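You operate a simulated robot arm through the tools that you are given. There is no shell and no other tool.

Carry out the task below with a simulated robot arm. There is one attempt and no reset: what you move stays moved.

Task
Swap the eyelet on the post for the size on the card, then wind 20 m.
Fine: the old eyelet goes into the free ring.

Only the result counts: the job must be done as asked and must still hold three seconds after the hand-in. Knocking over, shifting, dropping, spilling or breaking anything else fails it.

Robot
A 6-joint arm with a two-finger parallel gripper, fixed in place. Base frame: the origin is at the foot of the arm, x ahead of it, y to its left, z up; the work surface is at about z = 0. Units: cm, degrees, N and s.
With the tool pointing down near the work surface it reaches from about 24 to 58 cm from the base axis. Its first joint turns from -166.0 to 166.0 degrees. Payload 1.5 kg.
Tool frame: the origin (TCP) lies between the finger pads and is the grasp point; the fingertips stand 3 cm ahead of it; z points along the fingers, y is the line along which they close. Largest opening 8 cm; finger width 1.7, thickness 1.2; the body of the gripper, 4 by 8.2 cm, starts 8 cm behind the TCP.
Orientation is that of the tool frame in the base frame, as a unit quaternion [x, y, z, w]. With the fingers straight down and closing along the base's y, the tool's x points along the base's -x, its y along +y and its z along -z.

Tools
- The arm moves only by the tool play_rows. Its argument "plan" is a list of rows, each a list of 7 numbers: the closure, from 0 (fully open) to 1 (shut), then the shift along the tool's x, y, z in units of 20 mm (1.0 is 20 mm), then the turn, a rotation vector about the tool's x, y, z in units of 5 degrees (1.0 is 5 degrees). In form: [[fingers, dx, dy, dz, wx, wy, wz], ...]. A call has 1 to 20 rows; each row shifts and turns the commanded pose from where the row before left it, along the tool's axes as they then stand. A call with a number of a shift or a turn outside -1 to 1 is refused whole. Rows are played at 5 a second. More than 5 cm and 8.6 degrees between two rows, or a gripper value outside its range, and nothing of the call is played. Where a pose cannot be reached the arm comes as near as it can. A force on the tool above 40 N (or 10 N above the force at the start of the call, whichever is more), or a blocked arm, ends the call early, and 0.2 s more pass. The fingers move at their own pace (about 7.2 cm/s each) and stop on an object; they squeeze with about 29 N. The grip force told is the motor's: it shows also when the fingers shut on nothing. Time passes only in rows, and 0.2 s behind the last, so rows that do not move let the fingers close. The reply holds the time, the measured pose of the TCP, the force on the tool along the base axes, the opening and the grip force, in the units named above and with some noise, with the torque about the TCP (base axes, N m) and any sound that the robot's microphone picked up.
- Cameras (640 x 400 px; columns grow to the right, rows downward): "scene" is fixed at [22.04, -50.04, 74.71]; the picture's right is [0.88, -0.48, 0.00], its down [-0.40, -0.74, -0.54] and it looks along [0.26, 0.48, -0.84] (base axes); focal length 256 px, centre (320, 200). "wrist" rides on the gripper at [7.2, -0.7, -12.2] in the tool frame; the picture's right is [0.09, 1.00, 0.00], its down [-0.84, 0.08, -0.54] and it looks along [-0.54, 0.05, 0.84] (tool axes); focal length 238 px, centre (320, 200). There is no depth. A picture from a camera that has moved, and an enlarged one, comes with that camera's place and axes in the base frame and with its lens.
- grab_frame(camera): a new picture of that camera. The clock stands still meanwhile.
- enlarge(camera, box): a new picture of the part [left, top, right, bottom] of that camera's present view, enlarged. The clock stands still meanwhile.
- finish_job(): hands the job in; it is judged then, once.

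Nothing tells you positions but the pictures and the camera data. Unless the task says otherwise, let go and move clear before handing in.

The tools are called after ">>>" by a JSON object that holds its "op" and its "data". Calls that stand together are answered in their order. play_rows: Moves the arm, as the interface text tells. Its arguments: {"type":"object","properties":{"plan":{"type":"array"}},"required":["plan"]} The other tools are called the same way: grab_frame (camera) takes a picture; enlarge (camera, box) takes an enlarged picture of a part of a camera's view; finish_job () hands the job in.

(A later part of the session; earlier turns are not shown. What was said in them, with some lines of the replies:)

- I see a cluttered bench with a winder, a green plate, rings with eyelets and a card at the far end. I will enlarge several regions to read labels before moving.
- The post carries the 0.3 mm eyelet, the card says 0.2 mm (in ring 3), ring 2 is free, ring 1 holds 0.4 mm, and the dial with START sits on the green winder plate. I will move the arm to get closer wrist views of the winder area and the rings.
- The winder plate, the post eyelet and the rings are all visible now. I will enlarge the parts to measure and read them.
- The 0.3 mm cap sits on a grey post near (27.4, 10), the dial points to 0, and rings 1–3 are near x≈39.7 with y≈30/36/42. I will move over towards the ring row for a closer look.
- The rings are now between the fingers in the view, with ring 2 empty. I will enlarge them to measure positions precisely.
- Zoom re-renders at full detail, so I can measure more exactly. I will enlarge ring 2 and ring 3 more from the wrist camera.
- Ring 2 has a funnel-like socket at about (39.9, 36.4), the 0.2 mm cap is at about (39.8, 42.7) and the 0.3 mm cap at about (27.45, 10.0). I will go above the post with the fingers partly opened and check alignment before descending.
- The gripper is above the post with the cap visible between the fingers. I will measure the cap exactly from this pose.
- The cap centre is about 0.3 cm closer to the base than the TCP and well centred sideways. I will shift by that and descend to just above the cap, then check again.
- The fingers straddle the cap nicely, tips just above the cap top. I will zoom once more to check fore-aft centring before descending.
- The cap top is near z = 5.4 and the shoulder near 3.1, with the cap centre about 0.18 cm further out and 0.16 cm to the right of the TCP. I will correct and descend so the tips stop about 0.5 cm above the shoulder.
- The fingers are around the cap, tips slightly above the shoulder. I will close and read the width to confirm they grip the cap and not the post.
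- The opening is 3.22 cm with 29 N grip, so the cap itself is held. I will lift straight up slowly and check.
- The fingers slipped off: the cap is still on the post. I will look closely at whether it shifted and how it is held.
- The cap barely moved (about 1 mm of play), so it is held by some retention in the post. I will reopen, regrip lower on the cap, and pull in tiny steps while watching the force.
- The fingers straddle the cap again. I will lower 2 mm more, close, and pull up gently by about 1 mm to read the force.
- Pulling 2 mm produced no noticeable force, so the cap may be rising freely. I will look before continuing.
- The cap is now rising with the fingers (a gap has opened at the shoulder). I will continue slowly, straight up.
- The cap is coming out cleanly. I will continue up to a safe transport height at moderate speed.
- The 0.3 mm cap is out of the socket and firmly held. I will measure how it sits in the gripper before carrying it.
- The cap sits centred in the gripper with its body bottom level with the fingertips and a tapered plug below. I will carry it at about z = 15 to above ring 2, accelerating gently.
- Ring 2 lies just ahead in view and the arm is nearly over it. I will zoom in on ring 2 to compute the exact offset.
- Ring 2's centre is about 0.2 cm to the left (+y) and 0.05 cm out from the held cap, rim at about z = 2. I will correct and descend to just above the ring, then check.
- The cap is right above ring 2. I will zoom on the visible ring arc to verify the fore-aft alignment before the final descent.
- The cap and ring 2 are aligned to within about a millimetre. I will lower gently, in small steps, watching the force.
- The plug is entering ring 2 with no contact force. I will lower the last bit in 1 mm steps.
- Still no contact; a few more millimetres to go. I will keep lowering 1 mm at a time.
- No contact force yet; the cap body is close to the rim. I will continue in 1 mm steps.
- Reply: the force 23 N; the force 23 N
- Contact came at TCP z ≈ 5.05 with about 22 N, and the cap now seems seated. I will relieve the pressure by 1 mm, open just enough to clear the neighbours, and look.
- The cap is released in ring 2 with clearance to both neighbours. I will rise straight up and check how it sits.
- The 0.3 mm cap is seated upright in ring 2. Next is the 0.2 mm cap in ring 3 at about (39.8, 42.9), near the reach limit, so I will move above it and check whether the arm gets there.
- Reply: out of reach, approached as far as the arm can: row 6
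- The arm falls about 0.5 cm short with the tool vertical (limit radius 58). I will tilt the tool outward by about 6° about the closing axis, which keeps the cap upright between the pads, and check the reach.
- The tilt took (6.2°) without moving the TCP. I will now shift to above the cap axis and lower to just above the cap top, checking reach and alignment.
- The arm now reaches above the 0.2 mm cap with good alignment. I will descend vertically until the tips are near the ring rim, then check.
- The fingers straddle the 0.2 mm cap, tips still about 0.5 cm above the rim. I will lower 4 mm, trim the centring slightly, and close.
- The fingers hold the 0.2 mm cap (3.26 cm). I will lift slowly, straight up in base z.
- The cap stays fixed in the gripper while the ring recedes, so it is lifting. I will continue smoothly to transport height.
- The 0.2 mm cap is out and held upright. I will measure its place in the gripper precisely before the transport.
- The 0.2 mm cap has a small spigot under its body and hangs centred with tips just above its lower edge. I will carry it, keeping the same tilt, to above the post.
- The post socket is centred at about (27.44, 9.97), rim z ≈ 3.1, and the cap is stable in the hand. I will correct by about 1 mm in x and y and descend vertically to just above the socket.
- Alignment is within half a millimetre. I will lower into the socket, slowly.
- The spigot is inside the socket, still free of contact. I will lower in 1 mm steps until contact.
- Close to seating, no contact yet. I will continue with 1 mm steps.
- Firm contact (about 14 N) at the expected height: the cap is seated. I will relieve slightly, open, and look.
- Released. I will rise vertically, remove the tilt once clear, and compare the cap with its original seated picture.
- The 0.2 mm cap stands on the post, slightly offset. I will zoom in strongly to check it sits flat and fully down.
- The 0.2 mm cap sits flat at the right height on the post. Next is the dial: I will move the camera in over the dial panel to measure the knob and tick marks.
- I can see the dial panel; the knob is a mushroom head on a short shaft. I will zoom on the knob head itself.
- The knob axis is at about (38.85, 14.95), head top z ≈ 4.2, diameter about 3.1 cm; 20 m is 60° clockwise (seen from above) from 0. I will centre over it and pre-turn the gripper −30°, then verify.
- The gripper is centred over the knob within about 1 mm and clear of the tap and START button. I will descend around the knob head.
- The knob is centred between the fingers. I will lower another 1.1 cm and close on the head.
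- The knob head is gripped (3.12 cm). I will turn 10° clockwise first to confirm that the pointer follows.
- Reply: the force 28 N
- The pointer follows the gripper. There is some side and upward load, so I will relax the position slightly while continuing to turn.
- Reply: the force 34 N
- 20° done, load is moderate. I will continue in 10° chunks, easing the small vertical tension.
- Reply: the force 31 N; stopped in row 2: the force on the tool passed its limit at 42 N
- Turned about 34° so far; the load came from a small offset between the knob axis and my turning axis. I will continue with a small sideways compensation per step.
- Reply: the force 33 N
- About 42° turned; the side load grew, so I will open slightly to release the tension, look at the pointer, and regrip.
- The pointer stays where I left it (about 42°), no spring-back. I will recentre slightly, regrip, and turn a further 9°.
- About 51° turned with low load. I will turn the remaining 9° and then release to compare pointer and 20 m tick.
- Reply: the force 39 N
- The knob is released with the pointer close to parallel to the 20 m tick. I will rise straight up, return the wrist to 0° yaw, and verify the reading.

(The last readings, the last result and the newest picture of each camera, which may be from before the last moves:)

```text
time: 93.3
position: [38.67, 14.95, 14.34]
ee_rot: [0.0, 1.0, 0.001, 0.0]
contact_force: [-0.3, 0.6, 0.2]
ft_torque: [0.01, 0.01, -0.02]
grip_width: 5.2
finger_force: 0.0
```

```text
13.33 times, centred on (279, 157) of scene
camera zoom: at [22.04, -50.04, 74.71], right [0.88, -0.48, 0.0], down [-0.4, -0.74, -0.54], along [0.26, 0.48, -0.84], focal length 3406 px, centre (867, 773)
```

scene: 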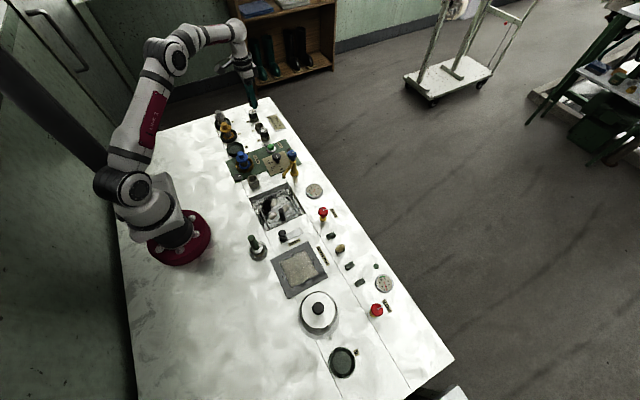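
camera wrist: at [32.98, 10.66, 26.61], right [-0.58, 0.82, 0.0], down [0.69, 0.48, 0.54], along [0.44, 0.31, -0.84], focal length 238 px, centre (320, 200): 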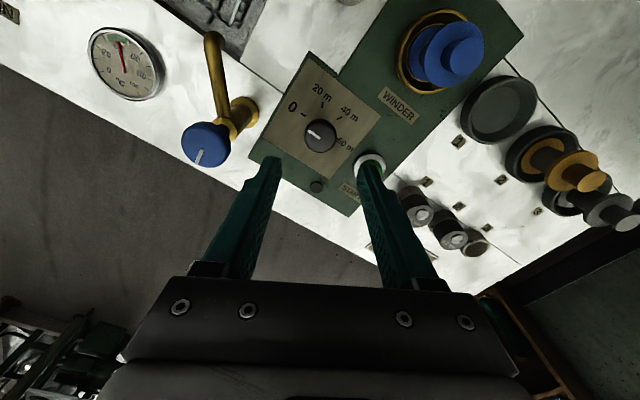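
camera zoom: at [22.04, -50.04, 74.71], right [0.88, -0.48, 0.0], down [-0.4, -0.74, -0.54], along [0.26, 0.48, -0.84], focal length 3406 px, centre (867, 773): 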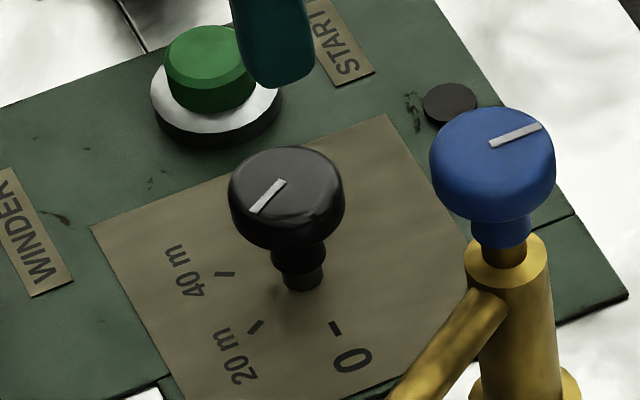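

The pointer now reads 20 m. Next I will close the fingers and move above the START button (about (39.1, 21.8)), then check alignment.

>>> {"op": "play_rows", "data": {"plan": [[0.8, 0, 0.3, 0, 0, 0, 0], [1, -0.05, 0.6, 0, 0, 0, 0], [1, -0.05, 0.7, 0, 0, 0, 0], [1, -0.05, 0.7, 0, 0, 0, 0], [1, -0.03, 0.6, 0, 0, 0, 0], [1, 0, 0.4, 0, 0, 0, 0], [1, 0, 0.14, 0, 0, 0, 0], [1, 0, 0, 0, 0, 0, 0], [1, 0, 0, 0, 0, 0, 0]]}}

>>> {"op": "enlarge", "data": {"camera": "wrist", "box": [260, 90, 380, 190]}}

>>> {"op": "enlarge", "data": {"camera": "scene", "box": [250, 130, 290, 170]}}

```text
time: 95.3
position: [39.19, 21.71, 14.38]
ee_rot: [0.0, 1.0, 0.0, 0.0]
contact_force: [0.7, -0.8, 0.0]
ft_torque: [-0.04, 0.02, -0.01]
grip_width: 0.0
finger_force: 21.3
```

```text
4.00 times, centred on (320, 140) of wrist
camera zoom: at [32.04, 21.12, 26.56], right [-0.09, 1.0, 0.0], down [0.84, 0.08, 0.54], along [0.54, 0.05, -0.84], focal length 953 px, centre (320, 440)
```

zoom: 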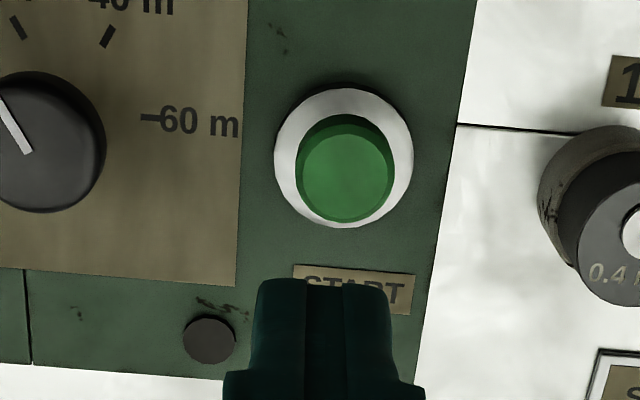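

```text
10.00 times, centred on (270, 150) of scene
camera zoom: at [22.04, -50.04, 74.71], right [0.88, -0.48, 0.0], down [-0.4, -0.74, -0.54], along [0.26, 0.48, -0.84], focal length 2555 px, centre (820, 700)
```

zoom: 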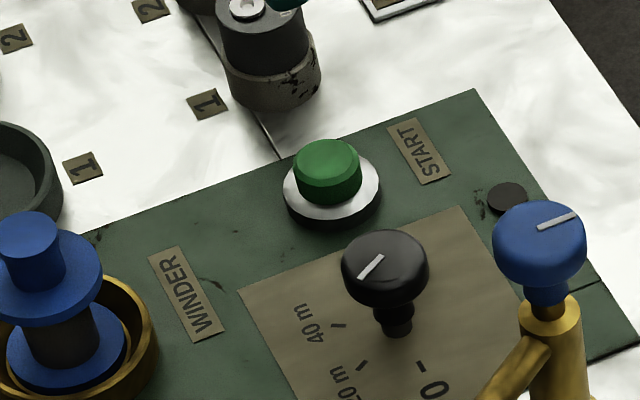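

The button top is at about (39.4, 22.4, 2.8). I will shift over it and descend to just above.

>>> {"op": "play_rows", "data": {"plan": [[1, -0.1, 0.31, 0.3, 0, 0, 0], [1, 0, 0, 0.6, 0, 0, 0], [1, 0, 0, 0.8, 0, 0, 0], [1, 0, 0, 0.8, 0, 0, 0], [1, 0, 0, 0.6, 0, 0, 0], [1, 0, 0, 0.4, 0, 0, 0], [1, 0, 0, 0.2, 0, 0, 0], [1, 0, 0, 0, 0, 0, 0], [1, 0, 0, 0, 0, 0, 0]]}}

>>> {"op": "enlarge", "data": {"camera": "wrist", "box": [260, 100, 380, 200]}}

>>> {"op": "enlarge", "data": {"camera": "scene", "box": [250, 130, 290, 170]}}

```text
time: 97.3
position: [39.31, 22.41, 6.97]
ee_rot: [0.001, 1.0, 0.001, 0.0]
contact_force: [-0.3, 0.6, -0.1]
ft_torque: [0.02, 0.0, 0.0]
grip_width: 0.0
finger_force: 21.5
```

```text
4.00 times, centred on (320, 150) of wrist
camera zoom: at [32.18, 21.82, 19.17], right [-0.09, 1.0, 0.0], down [0.84, 0.08, 0.54], along [0.54, 0.05, -0.84], focal length 953 px, centre (320, 400)
```

zoom: 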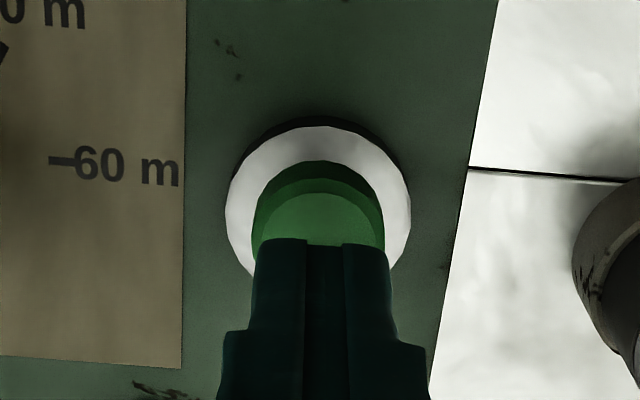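

```text
10.00 times, centred on (270, 150) of scene
camera zoom: at [22.04, -50.04, 74.71], right [0.88, -0.48, 0.0], down [-0.4, -0.74, -0.54], along [0.26, 0.48, -0.84], focal length 2555 px, centre (820, 700)
```

zoom: 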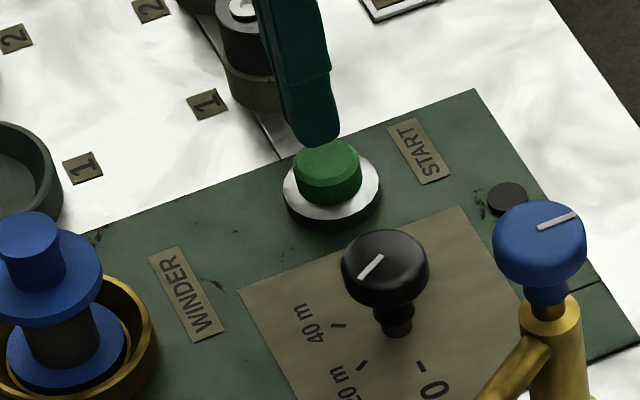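

The closed fingertips are right above the button. I will lower gently and press while watching the force and sound.

>>> {"op": "play_rows", "data": {"plan": [[1, 0, 0, 0.2, 0, 0, 0], [1, 0, 0, 0.2, 0, 0, 0], [1, 0, 0, 0.1, 0, 0, 0], [1, 0, 0, 0, 0, 0, 0]]}}

>>> {"op": "play_rows", "data": {"plan": [[1, 0, 0, 0.05, 0, 0, 0], [1, 0, 0, 0.05, 0, 0, 0], [1, 0, 0, 0, 0, 0, 0]]}}

>>> {"op": "play_rows", "data": {"plan": [[1, 0, 0, 0.05, 0, 0, 0], [1, 0, 0, 0.05, 0, 0, 0], [1, 0, 0, 0, 0, 0, 0]]}}

```text
time: 98.3
position: [39.32, 22.59, 5.99]
ee_rot: [0.0, 1.0, 0.001, 0.0]
contact_force: [-0.2, -0.1, -0.3]
ft_torque: [-0.02, 0.0, 0.0]
grip_width: 0.0
finger_force: 21.6
```

```text
time: 99.2
position: [39.44, 22.45, 5.8]
ee_rot: [0.001, 1.0, 0.001, 0.0]
contact_force: [0.0, -0.8, -0.3]
ft_torque: [-0.03, 0.02, -0.05]
grip_width: 0.0
finger_force: 21.0
```

```text
time: 100.0
position: [39.4, 22.49, 5.63]
ee_rot: [0.0, 1.0, 0.001, -0.001]
contact_force: [-0.1, -0.8, -0.3]
ft_torque: [0.01, 0.01, -0.05]
grip_width: 0.0
finger_force: 21.7
```

No contact yet. I will keep lowering in small steps.

>>> {"op": "play_rows", "data": {"plan": [[1, 0, 0, 0.05, 0, 0, 0], [1, 0, 0, 0.05, 0, 0, 0], [1, 0, 0, 0, 0, 0, 0]]}}

>>> {"op": "play_rows", "data": {"plan": [[1, 0, 0, 0.05, 0, 0, 0], [1, 0, 0, 0.05, 0, 0, 0], [1, 0, 0, 0, 0, 0, 0]]}}

>>> {"op": "enlarge", "data": {"camera": "scene", "box": [255, 135, 285, 165]}}

```text
time: 100.8
position: [39.3, 22.37, 5.43]
ee_rot: [0.0, 1.0, 0.001, 0.001]
contact_force: [0.7, -0.2, -1.2]
ft_torque: [-0.02, 0.0, 0.05]
grip_width: 0.0
finger_force: 21.3
```

```text
time: 101.5
position: [39.29, 22.35, 5.14]
ee_rot: [0.0, 1.0, 0.002, 0.0]
contact_force: [0.8, 1.2, 1.2]
ft_torque: [-0.05, -0.02, -0.03]
grip_width: 0.01
finger_force: 21.2
```

```text
13.33 times, centred on (270, 150) of scene
camera zoom: at [22.04, -50.04, 74.71], right [0.88, -0.48, 0.0], down [-0.4, -0.74, -0.54], along [0.26, 0.48, -0.84], focal length 3406 px, centre (987, 867)
```

zoom: 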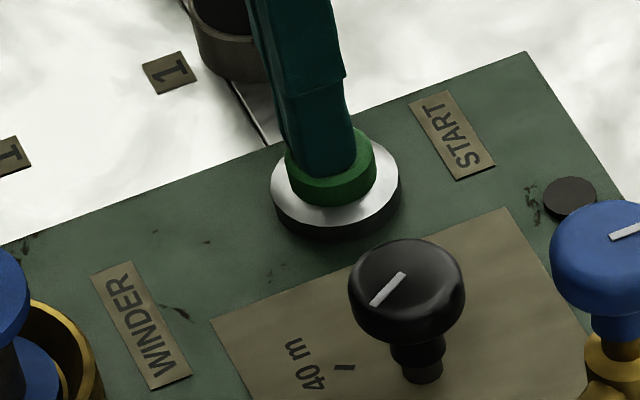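

The tips are about to touch or just touching the button. I will press on in 1 mm steps.

>>> {"op": "play_rows", "data": {"plan": [[1, 0, 0, 0.05, 0, 0, 0], [1, 0, 0, 0, 0, 0, 0]]}}

>>> {"op": "play_rows", "data": {"plan": [[1, 0, 0, 0.05, 0, 0, 0], [1, 0, 0, 0, 0, 0, 0]]}}

>>> {"op": "play_rows", "data": {"plan": [[1, 0, 0, 0.05, 0, 0, 0], [1, 0, 0, 0, 0, 0, 0]]}}

>>> {"op": "enlarge", "data": {"camera": "scene", "box": [255, 135, 285, 165]}}

```text
time: 102.2
position: [39.23, 22.43, 4.9]
ee_rot: [0.0, 1.0, 0.001, 0.0]
contact_force: [0.7, -1.0, 2.0]
ft_torque: [0.0, 0.01, 0.0]
grip_width: 0.01
finger_force: 21.8
```

```text
time: 102.8
position: [39.31, 22.61, 5.05]
ee_rot: [-0.001, 1.0, 0.001, 0.001]
contact_force: [-1.6, -0.2, 2.4]
ft_torque: [0.01, 0.01, -0.01]
grip_width: 0.0
finger_force: 21.1
heard: click
```

```text
time: 103.3
position: [39.28, 22.33, 4.86]
ee_rot: [0.0, 1.0, 0.001, 0.0]
contact_force: [-1.4, 0.4, 2.6]
ft_torque: [0.02, 0.0, 0.01]
grip_width: 0.0
finger_force: 20.7
```

```text
13.33 times, centred on (270, 150) of scene
camera zoom: at [22.04, -50.04, 74.71], right [0.88, -0.48, 0.0], down [-0.4, -0.74, -0.54], along [0.26, 0.48, -0.84], focal length 3406 px, centre (987, 867)
```

zoom: 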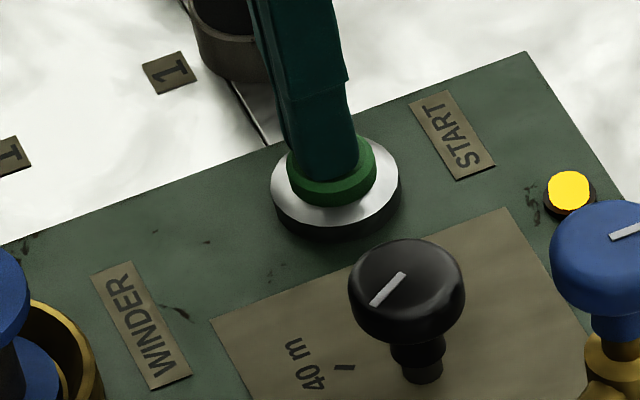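

A click was heard and the lamp lit yellow: the winder has started. I will rise clear of the button and watch the lamp.

>>> {"op": "play_rows", "data": {"plan": [[1, 0, 0, -0.2, 0, 0, 0], [1, 0, 0, -0.4, 0, 0, 0], [1, 0, 0, -0.6, 0, 0, 0], [1, 0, 0, -0.8, 0, 0, 0], [1, 0, 0, -0.8, 0, 0, 0], [1, 0, 0, -0.8, 0, 0, 0], [1, 0, 0, -0.8, 0, 0, 0], [1, 0, 0, -0.4, 0, 0, 0], [1, 0, 0, 0, 0, 0, 0]]}}

>>> {"op": "enlarge", "data": {"camera": "scene", "box": [225, 130, 305, 195]}}

>>> {"op": "grab_frame", "data": {"camera": "wrist"}}

```text
time: 105.3
position: [39.31, 22.32, 14.53]
ee_rot: [0.001, 1.0, 0.001, 0.0]
contact_force: [-0.3, -0.5, -0.4]
ft_torque: [0.02, 0.02, 0.01]
grip_width: 0.0
finger_force: 21.3
```

```text
6.15 times, centred on (265, 162) of scene
camera zoom: at [22.04, -50.04, 74.71], right [0.88, -0.48, 0.0], down [-0.4, -0.74, -0.54], along [0.26, 0.48, -0.84], focal length 1572 px, centre (658, 431)
```

zoom: 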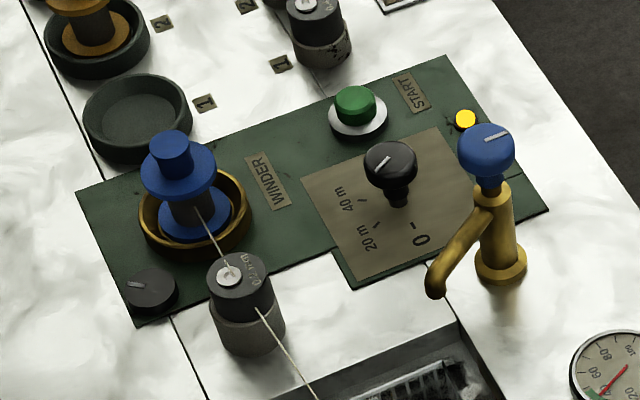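

```text
taken
camera wrist: at [32.1, 21.62, 26.81], right [-0.09, 1.0, 0.0], down [0.84, 0.08, 0.54], along [0.54, 0.05, -0.84], focal length 238 px, centre (320, 200)
```

wrist: 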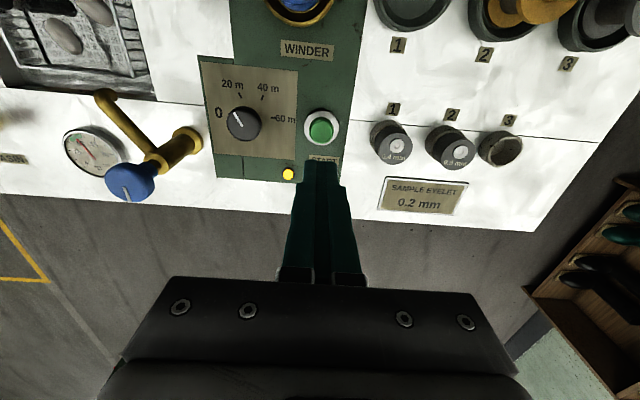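

The thread is running from the basin through the 0.2 mm eyelet to the bobbin. I will wait and watch for the winder to stop on its own.

>>> {"op": "play_rows", "data": {"plan": [[1, 0, 0, 0, 0, 0, 0], [1, 0, 0, 0, 0, 0, 0], [1, 0, 0, 0, 0, 0, 0], [1, 0, 0, 0, 0, 0, 0], [1, 0, 0, 0, 0, 0, 0], [1, 0, 0, 0, 0, 0, 0], [1, 0, 0, 0, 0, 0, 0], [1, 0, 0, 0, 0, 0, 0], [1, 0, 0, 0, 0, 0, 0], [1, 0, 0, 0, 0, 0, 0], [1, 0, 0, 0, 0, 0, 0], [1, 0, 0, 0, 0, 0, 0], [1, 0, 0, 0, 0, 0, 0], [1, 0, 0, 0, 0, 0, 0], [1, 0, 0, 0, 0, 0, 0]]}}

>>> {"op": "enlarge", "data": {"camera": "scene", "box": [225, 130, 305, 195]}}

```text
time: 108.5
position: [39.36, 22.35, 14.59]
ee_rot: [0.001, 1.0, 0.001, 0.0]
contact_force: [-0.2, -0.5, 0.2]
ft_torque: [0.01, 0.02, 0.0]
grip_width: 0.0
finger_force: 21.4
```

```text
6.15 times, centred on (265, 162) of scene
camera zoom: at [22.04, -50.04, 74.71], right [0.88, -0.48, 0.0], down [-0.4, -0.74, -0.54], along [0.26, 0.48, -0.84], focal length 1572 px, centre (658, 431)
```

zoom: 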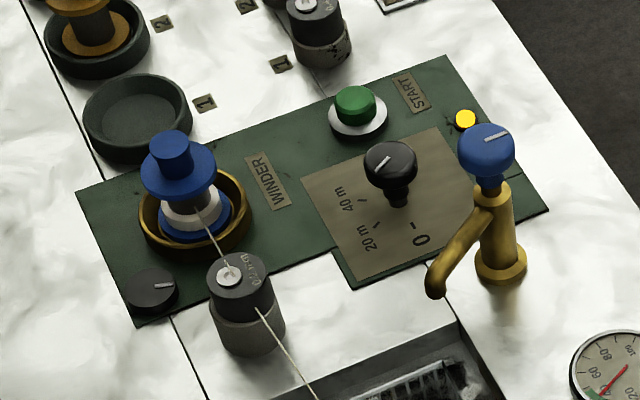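

The bobbin is filling with white thread and the lamp is still lit. I will keep waiting.

>>> {"op": "play_rows", "data": {"plan": [[1, 0, 0, 0, 0, 0, 0], [1, 0, 0, 0, 0, 0, 0], [1, 0, 0, 0, 0, 0, 0], [1, 0, 0, 0, 0, 0, 0], [1, 0, 0, 0, 0, 0, 0], [1, 0, 0, 0, 0, 0, 0], [1, 0, 0, 0, 0, 0, 0], [1, 0, 0, 0, 0, 0, 0], [1, 0, 0, 0, 0, 0, 0], [1, 0, 0, 0, 0, 0, 0]]}}

>>> {"op": "enlarge", "data": {"camera": "scene", "box": [225, 130, 305, 195]}}

>>> {"op": "play_rows", "data": {"plan": [[1, 0, 0, 0, 0, 0, 0], [1, 0, 0, 0, 0, 0, 0], [1, 0, 0, 0, 0, 0, 0], [1, 0, 0, 0, 0, 0, 0], [1, 0, 0, 0, 0, 0, 0], [1, 0, 0, 0, 0, 0, 0], [1, 0, 0, 0, 0, 0, 0], [1, 0, 0, 0, 0, 0, 0], [1, 0, 0, 0, 0, 0, 0], [1, 0, 0, 0, 0, 0, 0], [1, 0, 0, 0, 0, 0, 0], [1, 0, 0, 0, 0, 0, 0], [1, 0, 0, 0, 0, 0, 0], [1, 0, 0, 0, 0, 0, 0], [1, 0, 0, 0, 0, 0, 0]]}}

>>> {"op": "enlarge", "data": {"camera": "scene", "box": [225, 130, 305, 195]}}

```text
time: 110.8
position: [39.28, 22.38, 14.58]
ee_rot: [0.001, 1.0, 0.0, -0.001]
contact_force: [0.4, -0.4, -0.3]
ft_torque: [0.0, 0.0, -0.02]
grip_width: 0.0
finger_force: 21.5
```

```text
6.15 times, centred on (265, 162) of scene
camera zoom: at [22.04, -50.04, 74.71], right [0.88, -0.48, 0.0], down [-0.4, -0.74, -0.54], along [0.26, 0.48, -0.84], focal length 1572 px, centre (658, 431)
```

zoom: 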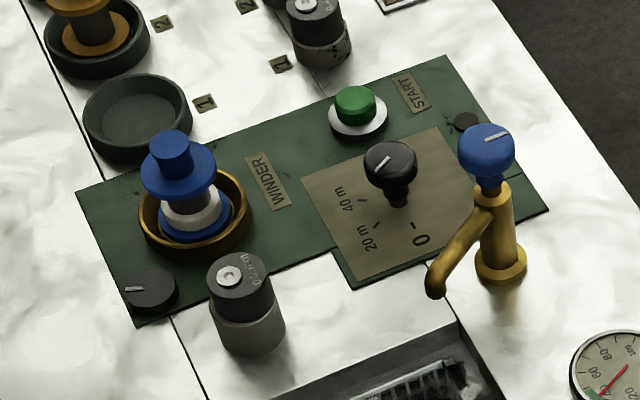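

```text
time: 114.0
position: [39.33, 22.32, 14.55]
ee_rot: [0.001, 1.0, 0.001, 0.001]
contact_force: [0.8, 0.3, 0.7]
ft_torque: [-0.05, -0.04, -0.01]
grip_width: 0.01
finger_force: 21.1
```

```text
6.15 times, centred on (265, 162) of scene
camera zoom: at [22.04, -50.04, 74.71], right [0.88, -0.48, 0.0], down [-0.4, -0.74, -0.54], along [0.26, 0.48, -0.84], focal length 1572 px, centre (658, 431)
```

zoom: 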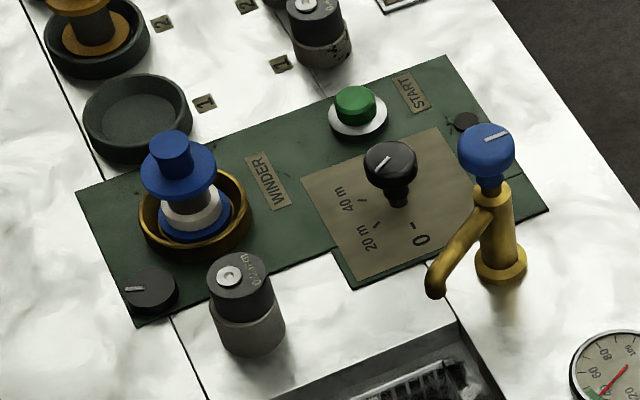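

The lamp is off, the thread is gone and the bobbin carries the wound thread: winding has finished. I will do one last check of the rings and the whole bench.

>>> {"op": "grab_frame", "data": {"camera": "scene"}}

>>> {"op": "enlarge", "data": {"camera": "scene", "box": [240, 100, 290, 140]}}

>>> {"op": "enlarge", "data": {"camera": "wrist", "box": [350, 90, 540, 210]}}

```text
taken
```

scene: 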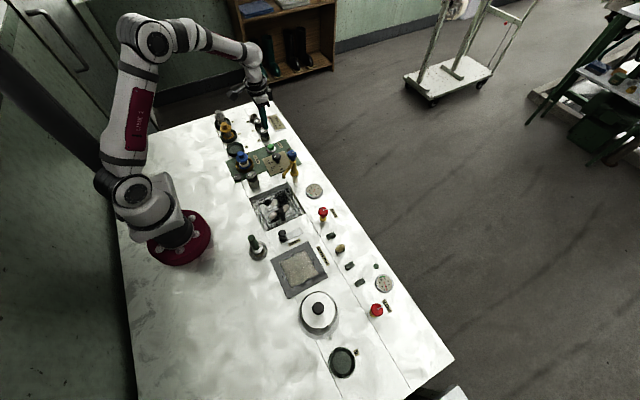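

```text
10.00 times, centred on (265, 120) of scene
camera zoom: at [22.04, -50.04, 74.71], right [0.88, -0.48, 0.0], down [-0.4, -0.74, -0.54], along [0.26, 0.48, -0.84], focal length 2555 px, centre (870, 1000)
```

zoom: 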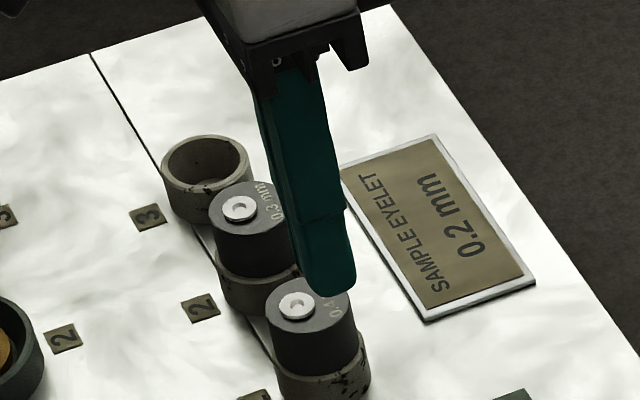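

```text
3.33 times, centred on (445, 150) of wrist
camera zoom: at [32.1, 21.62, 26.8], right [-0.09, 1.0, 0.0], down [0.84, 0.08, 0.54], along [0.54, 0.05, -0.84], focal length 794 px, centre (-97, 367)
```

zoom: 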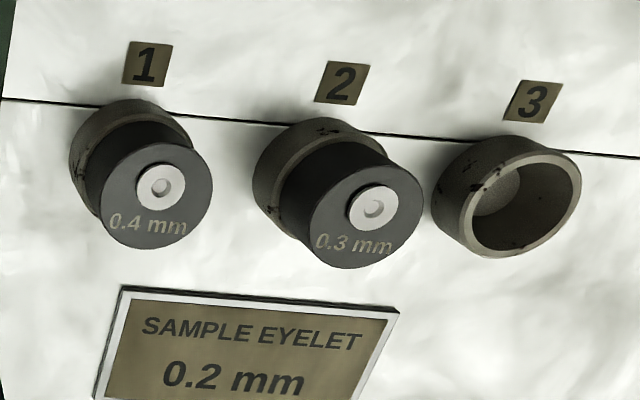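

The 0.3 mm eyelet is in ring 2, the 0.2 mm eyelet is on the post, the dial reads 20 m and the winding has finished. The gripper is empty and clear, so I am handing in.

>>> {"op": "finish_job", "data": {}}

```text
The job is handed in.
```

The eyelet swap and the 20 m wind are done, and I have handed the job in; I have not seen the verdict.

- **Eyelets:** The 0.2 mm eyelet from ring 3, the size on the card, is now on the post. It sits flat but, by my estimate, 1–2 mm off centre. The old 0.3 mm eyelet is in ring 2, which was the free ring. The 0.4 mm eyelet in ring 1 was not touched, and ring 3 is now empty.
- **Winding:** I set the dial to 20 m and pressed START once. The button clicked, the lamp lit, and the thread ran from the basin through the 0.2 mm eyelet onto the blue bobbin. The winder then stopped by itself and the lamp went out.
- **First grip:** My first attempt to lift the 0.3 mm eyelet slipped and shifted it about 1 mm on the post. The second, slower lift worked.
- **Dial:** Turning the knob, the force once went just over the limit (42 N) and stopped the arm. I regripped and finished the turn.

In the last pictures I saw nothing knocked over or out of place. The gripper is empty and clear of the bench items.
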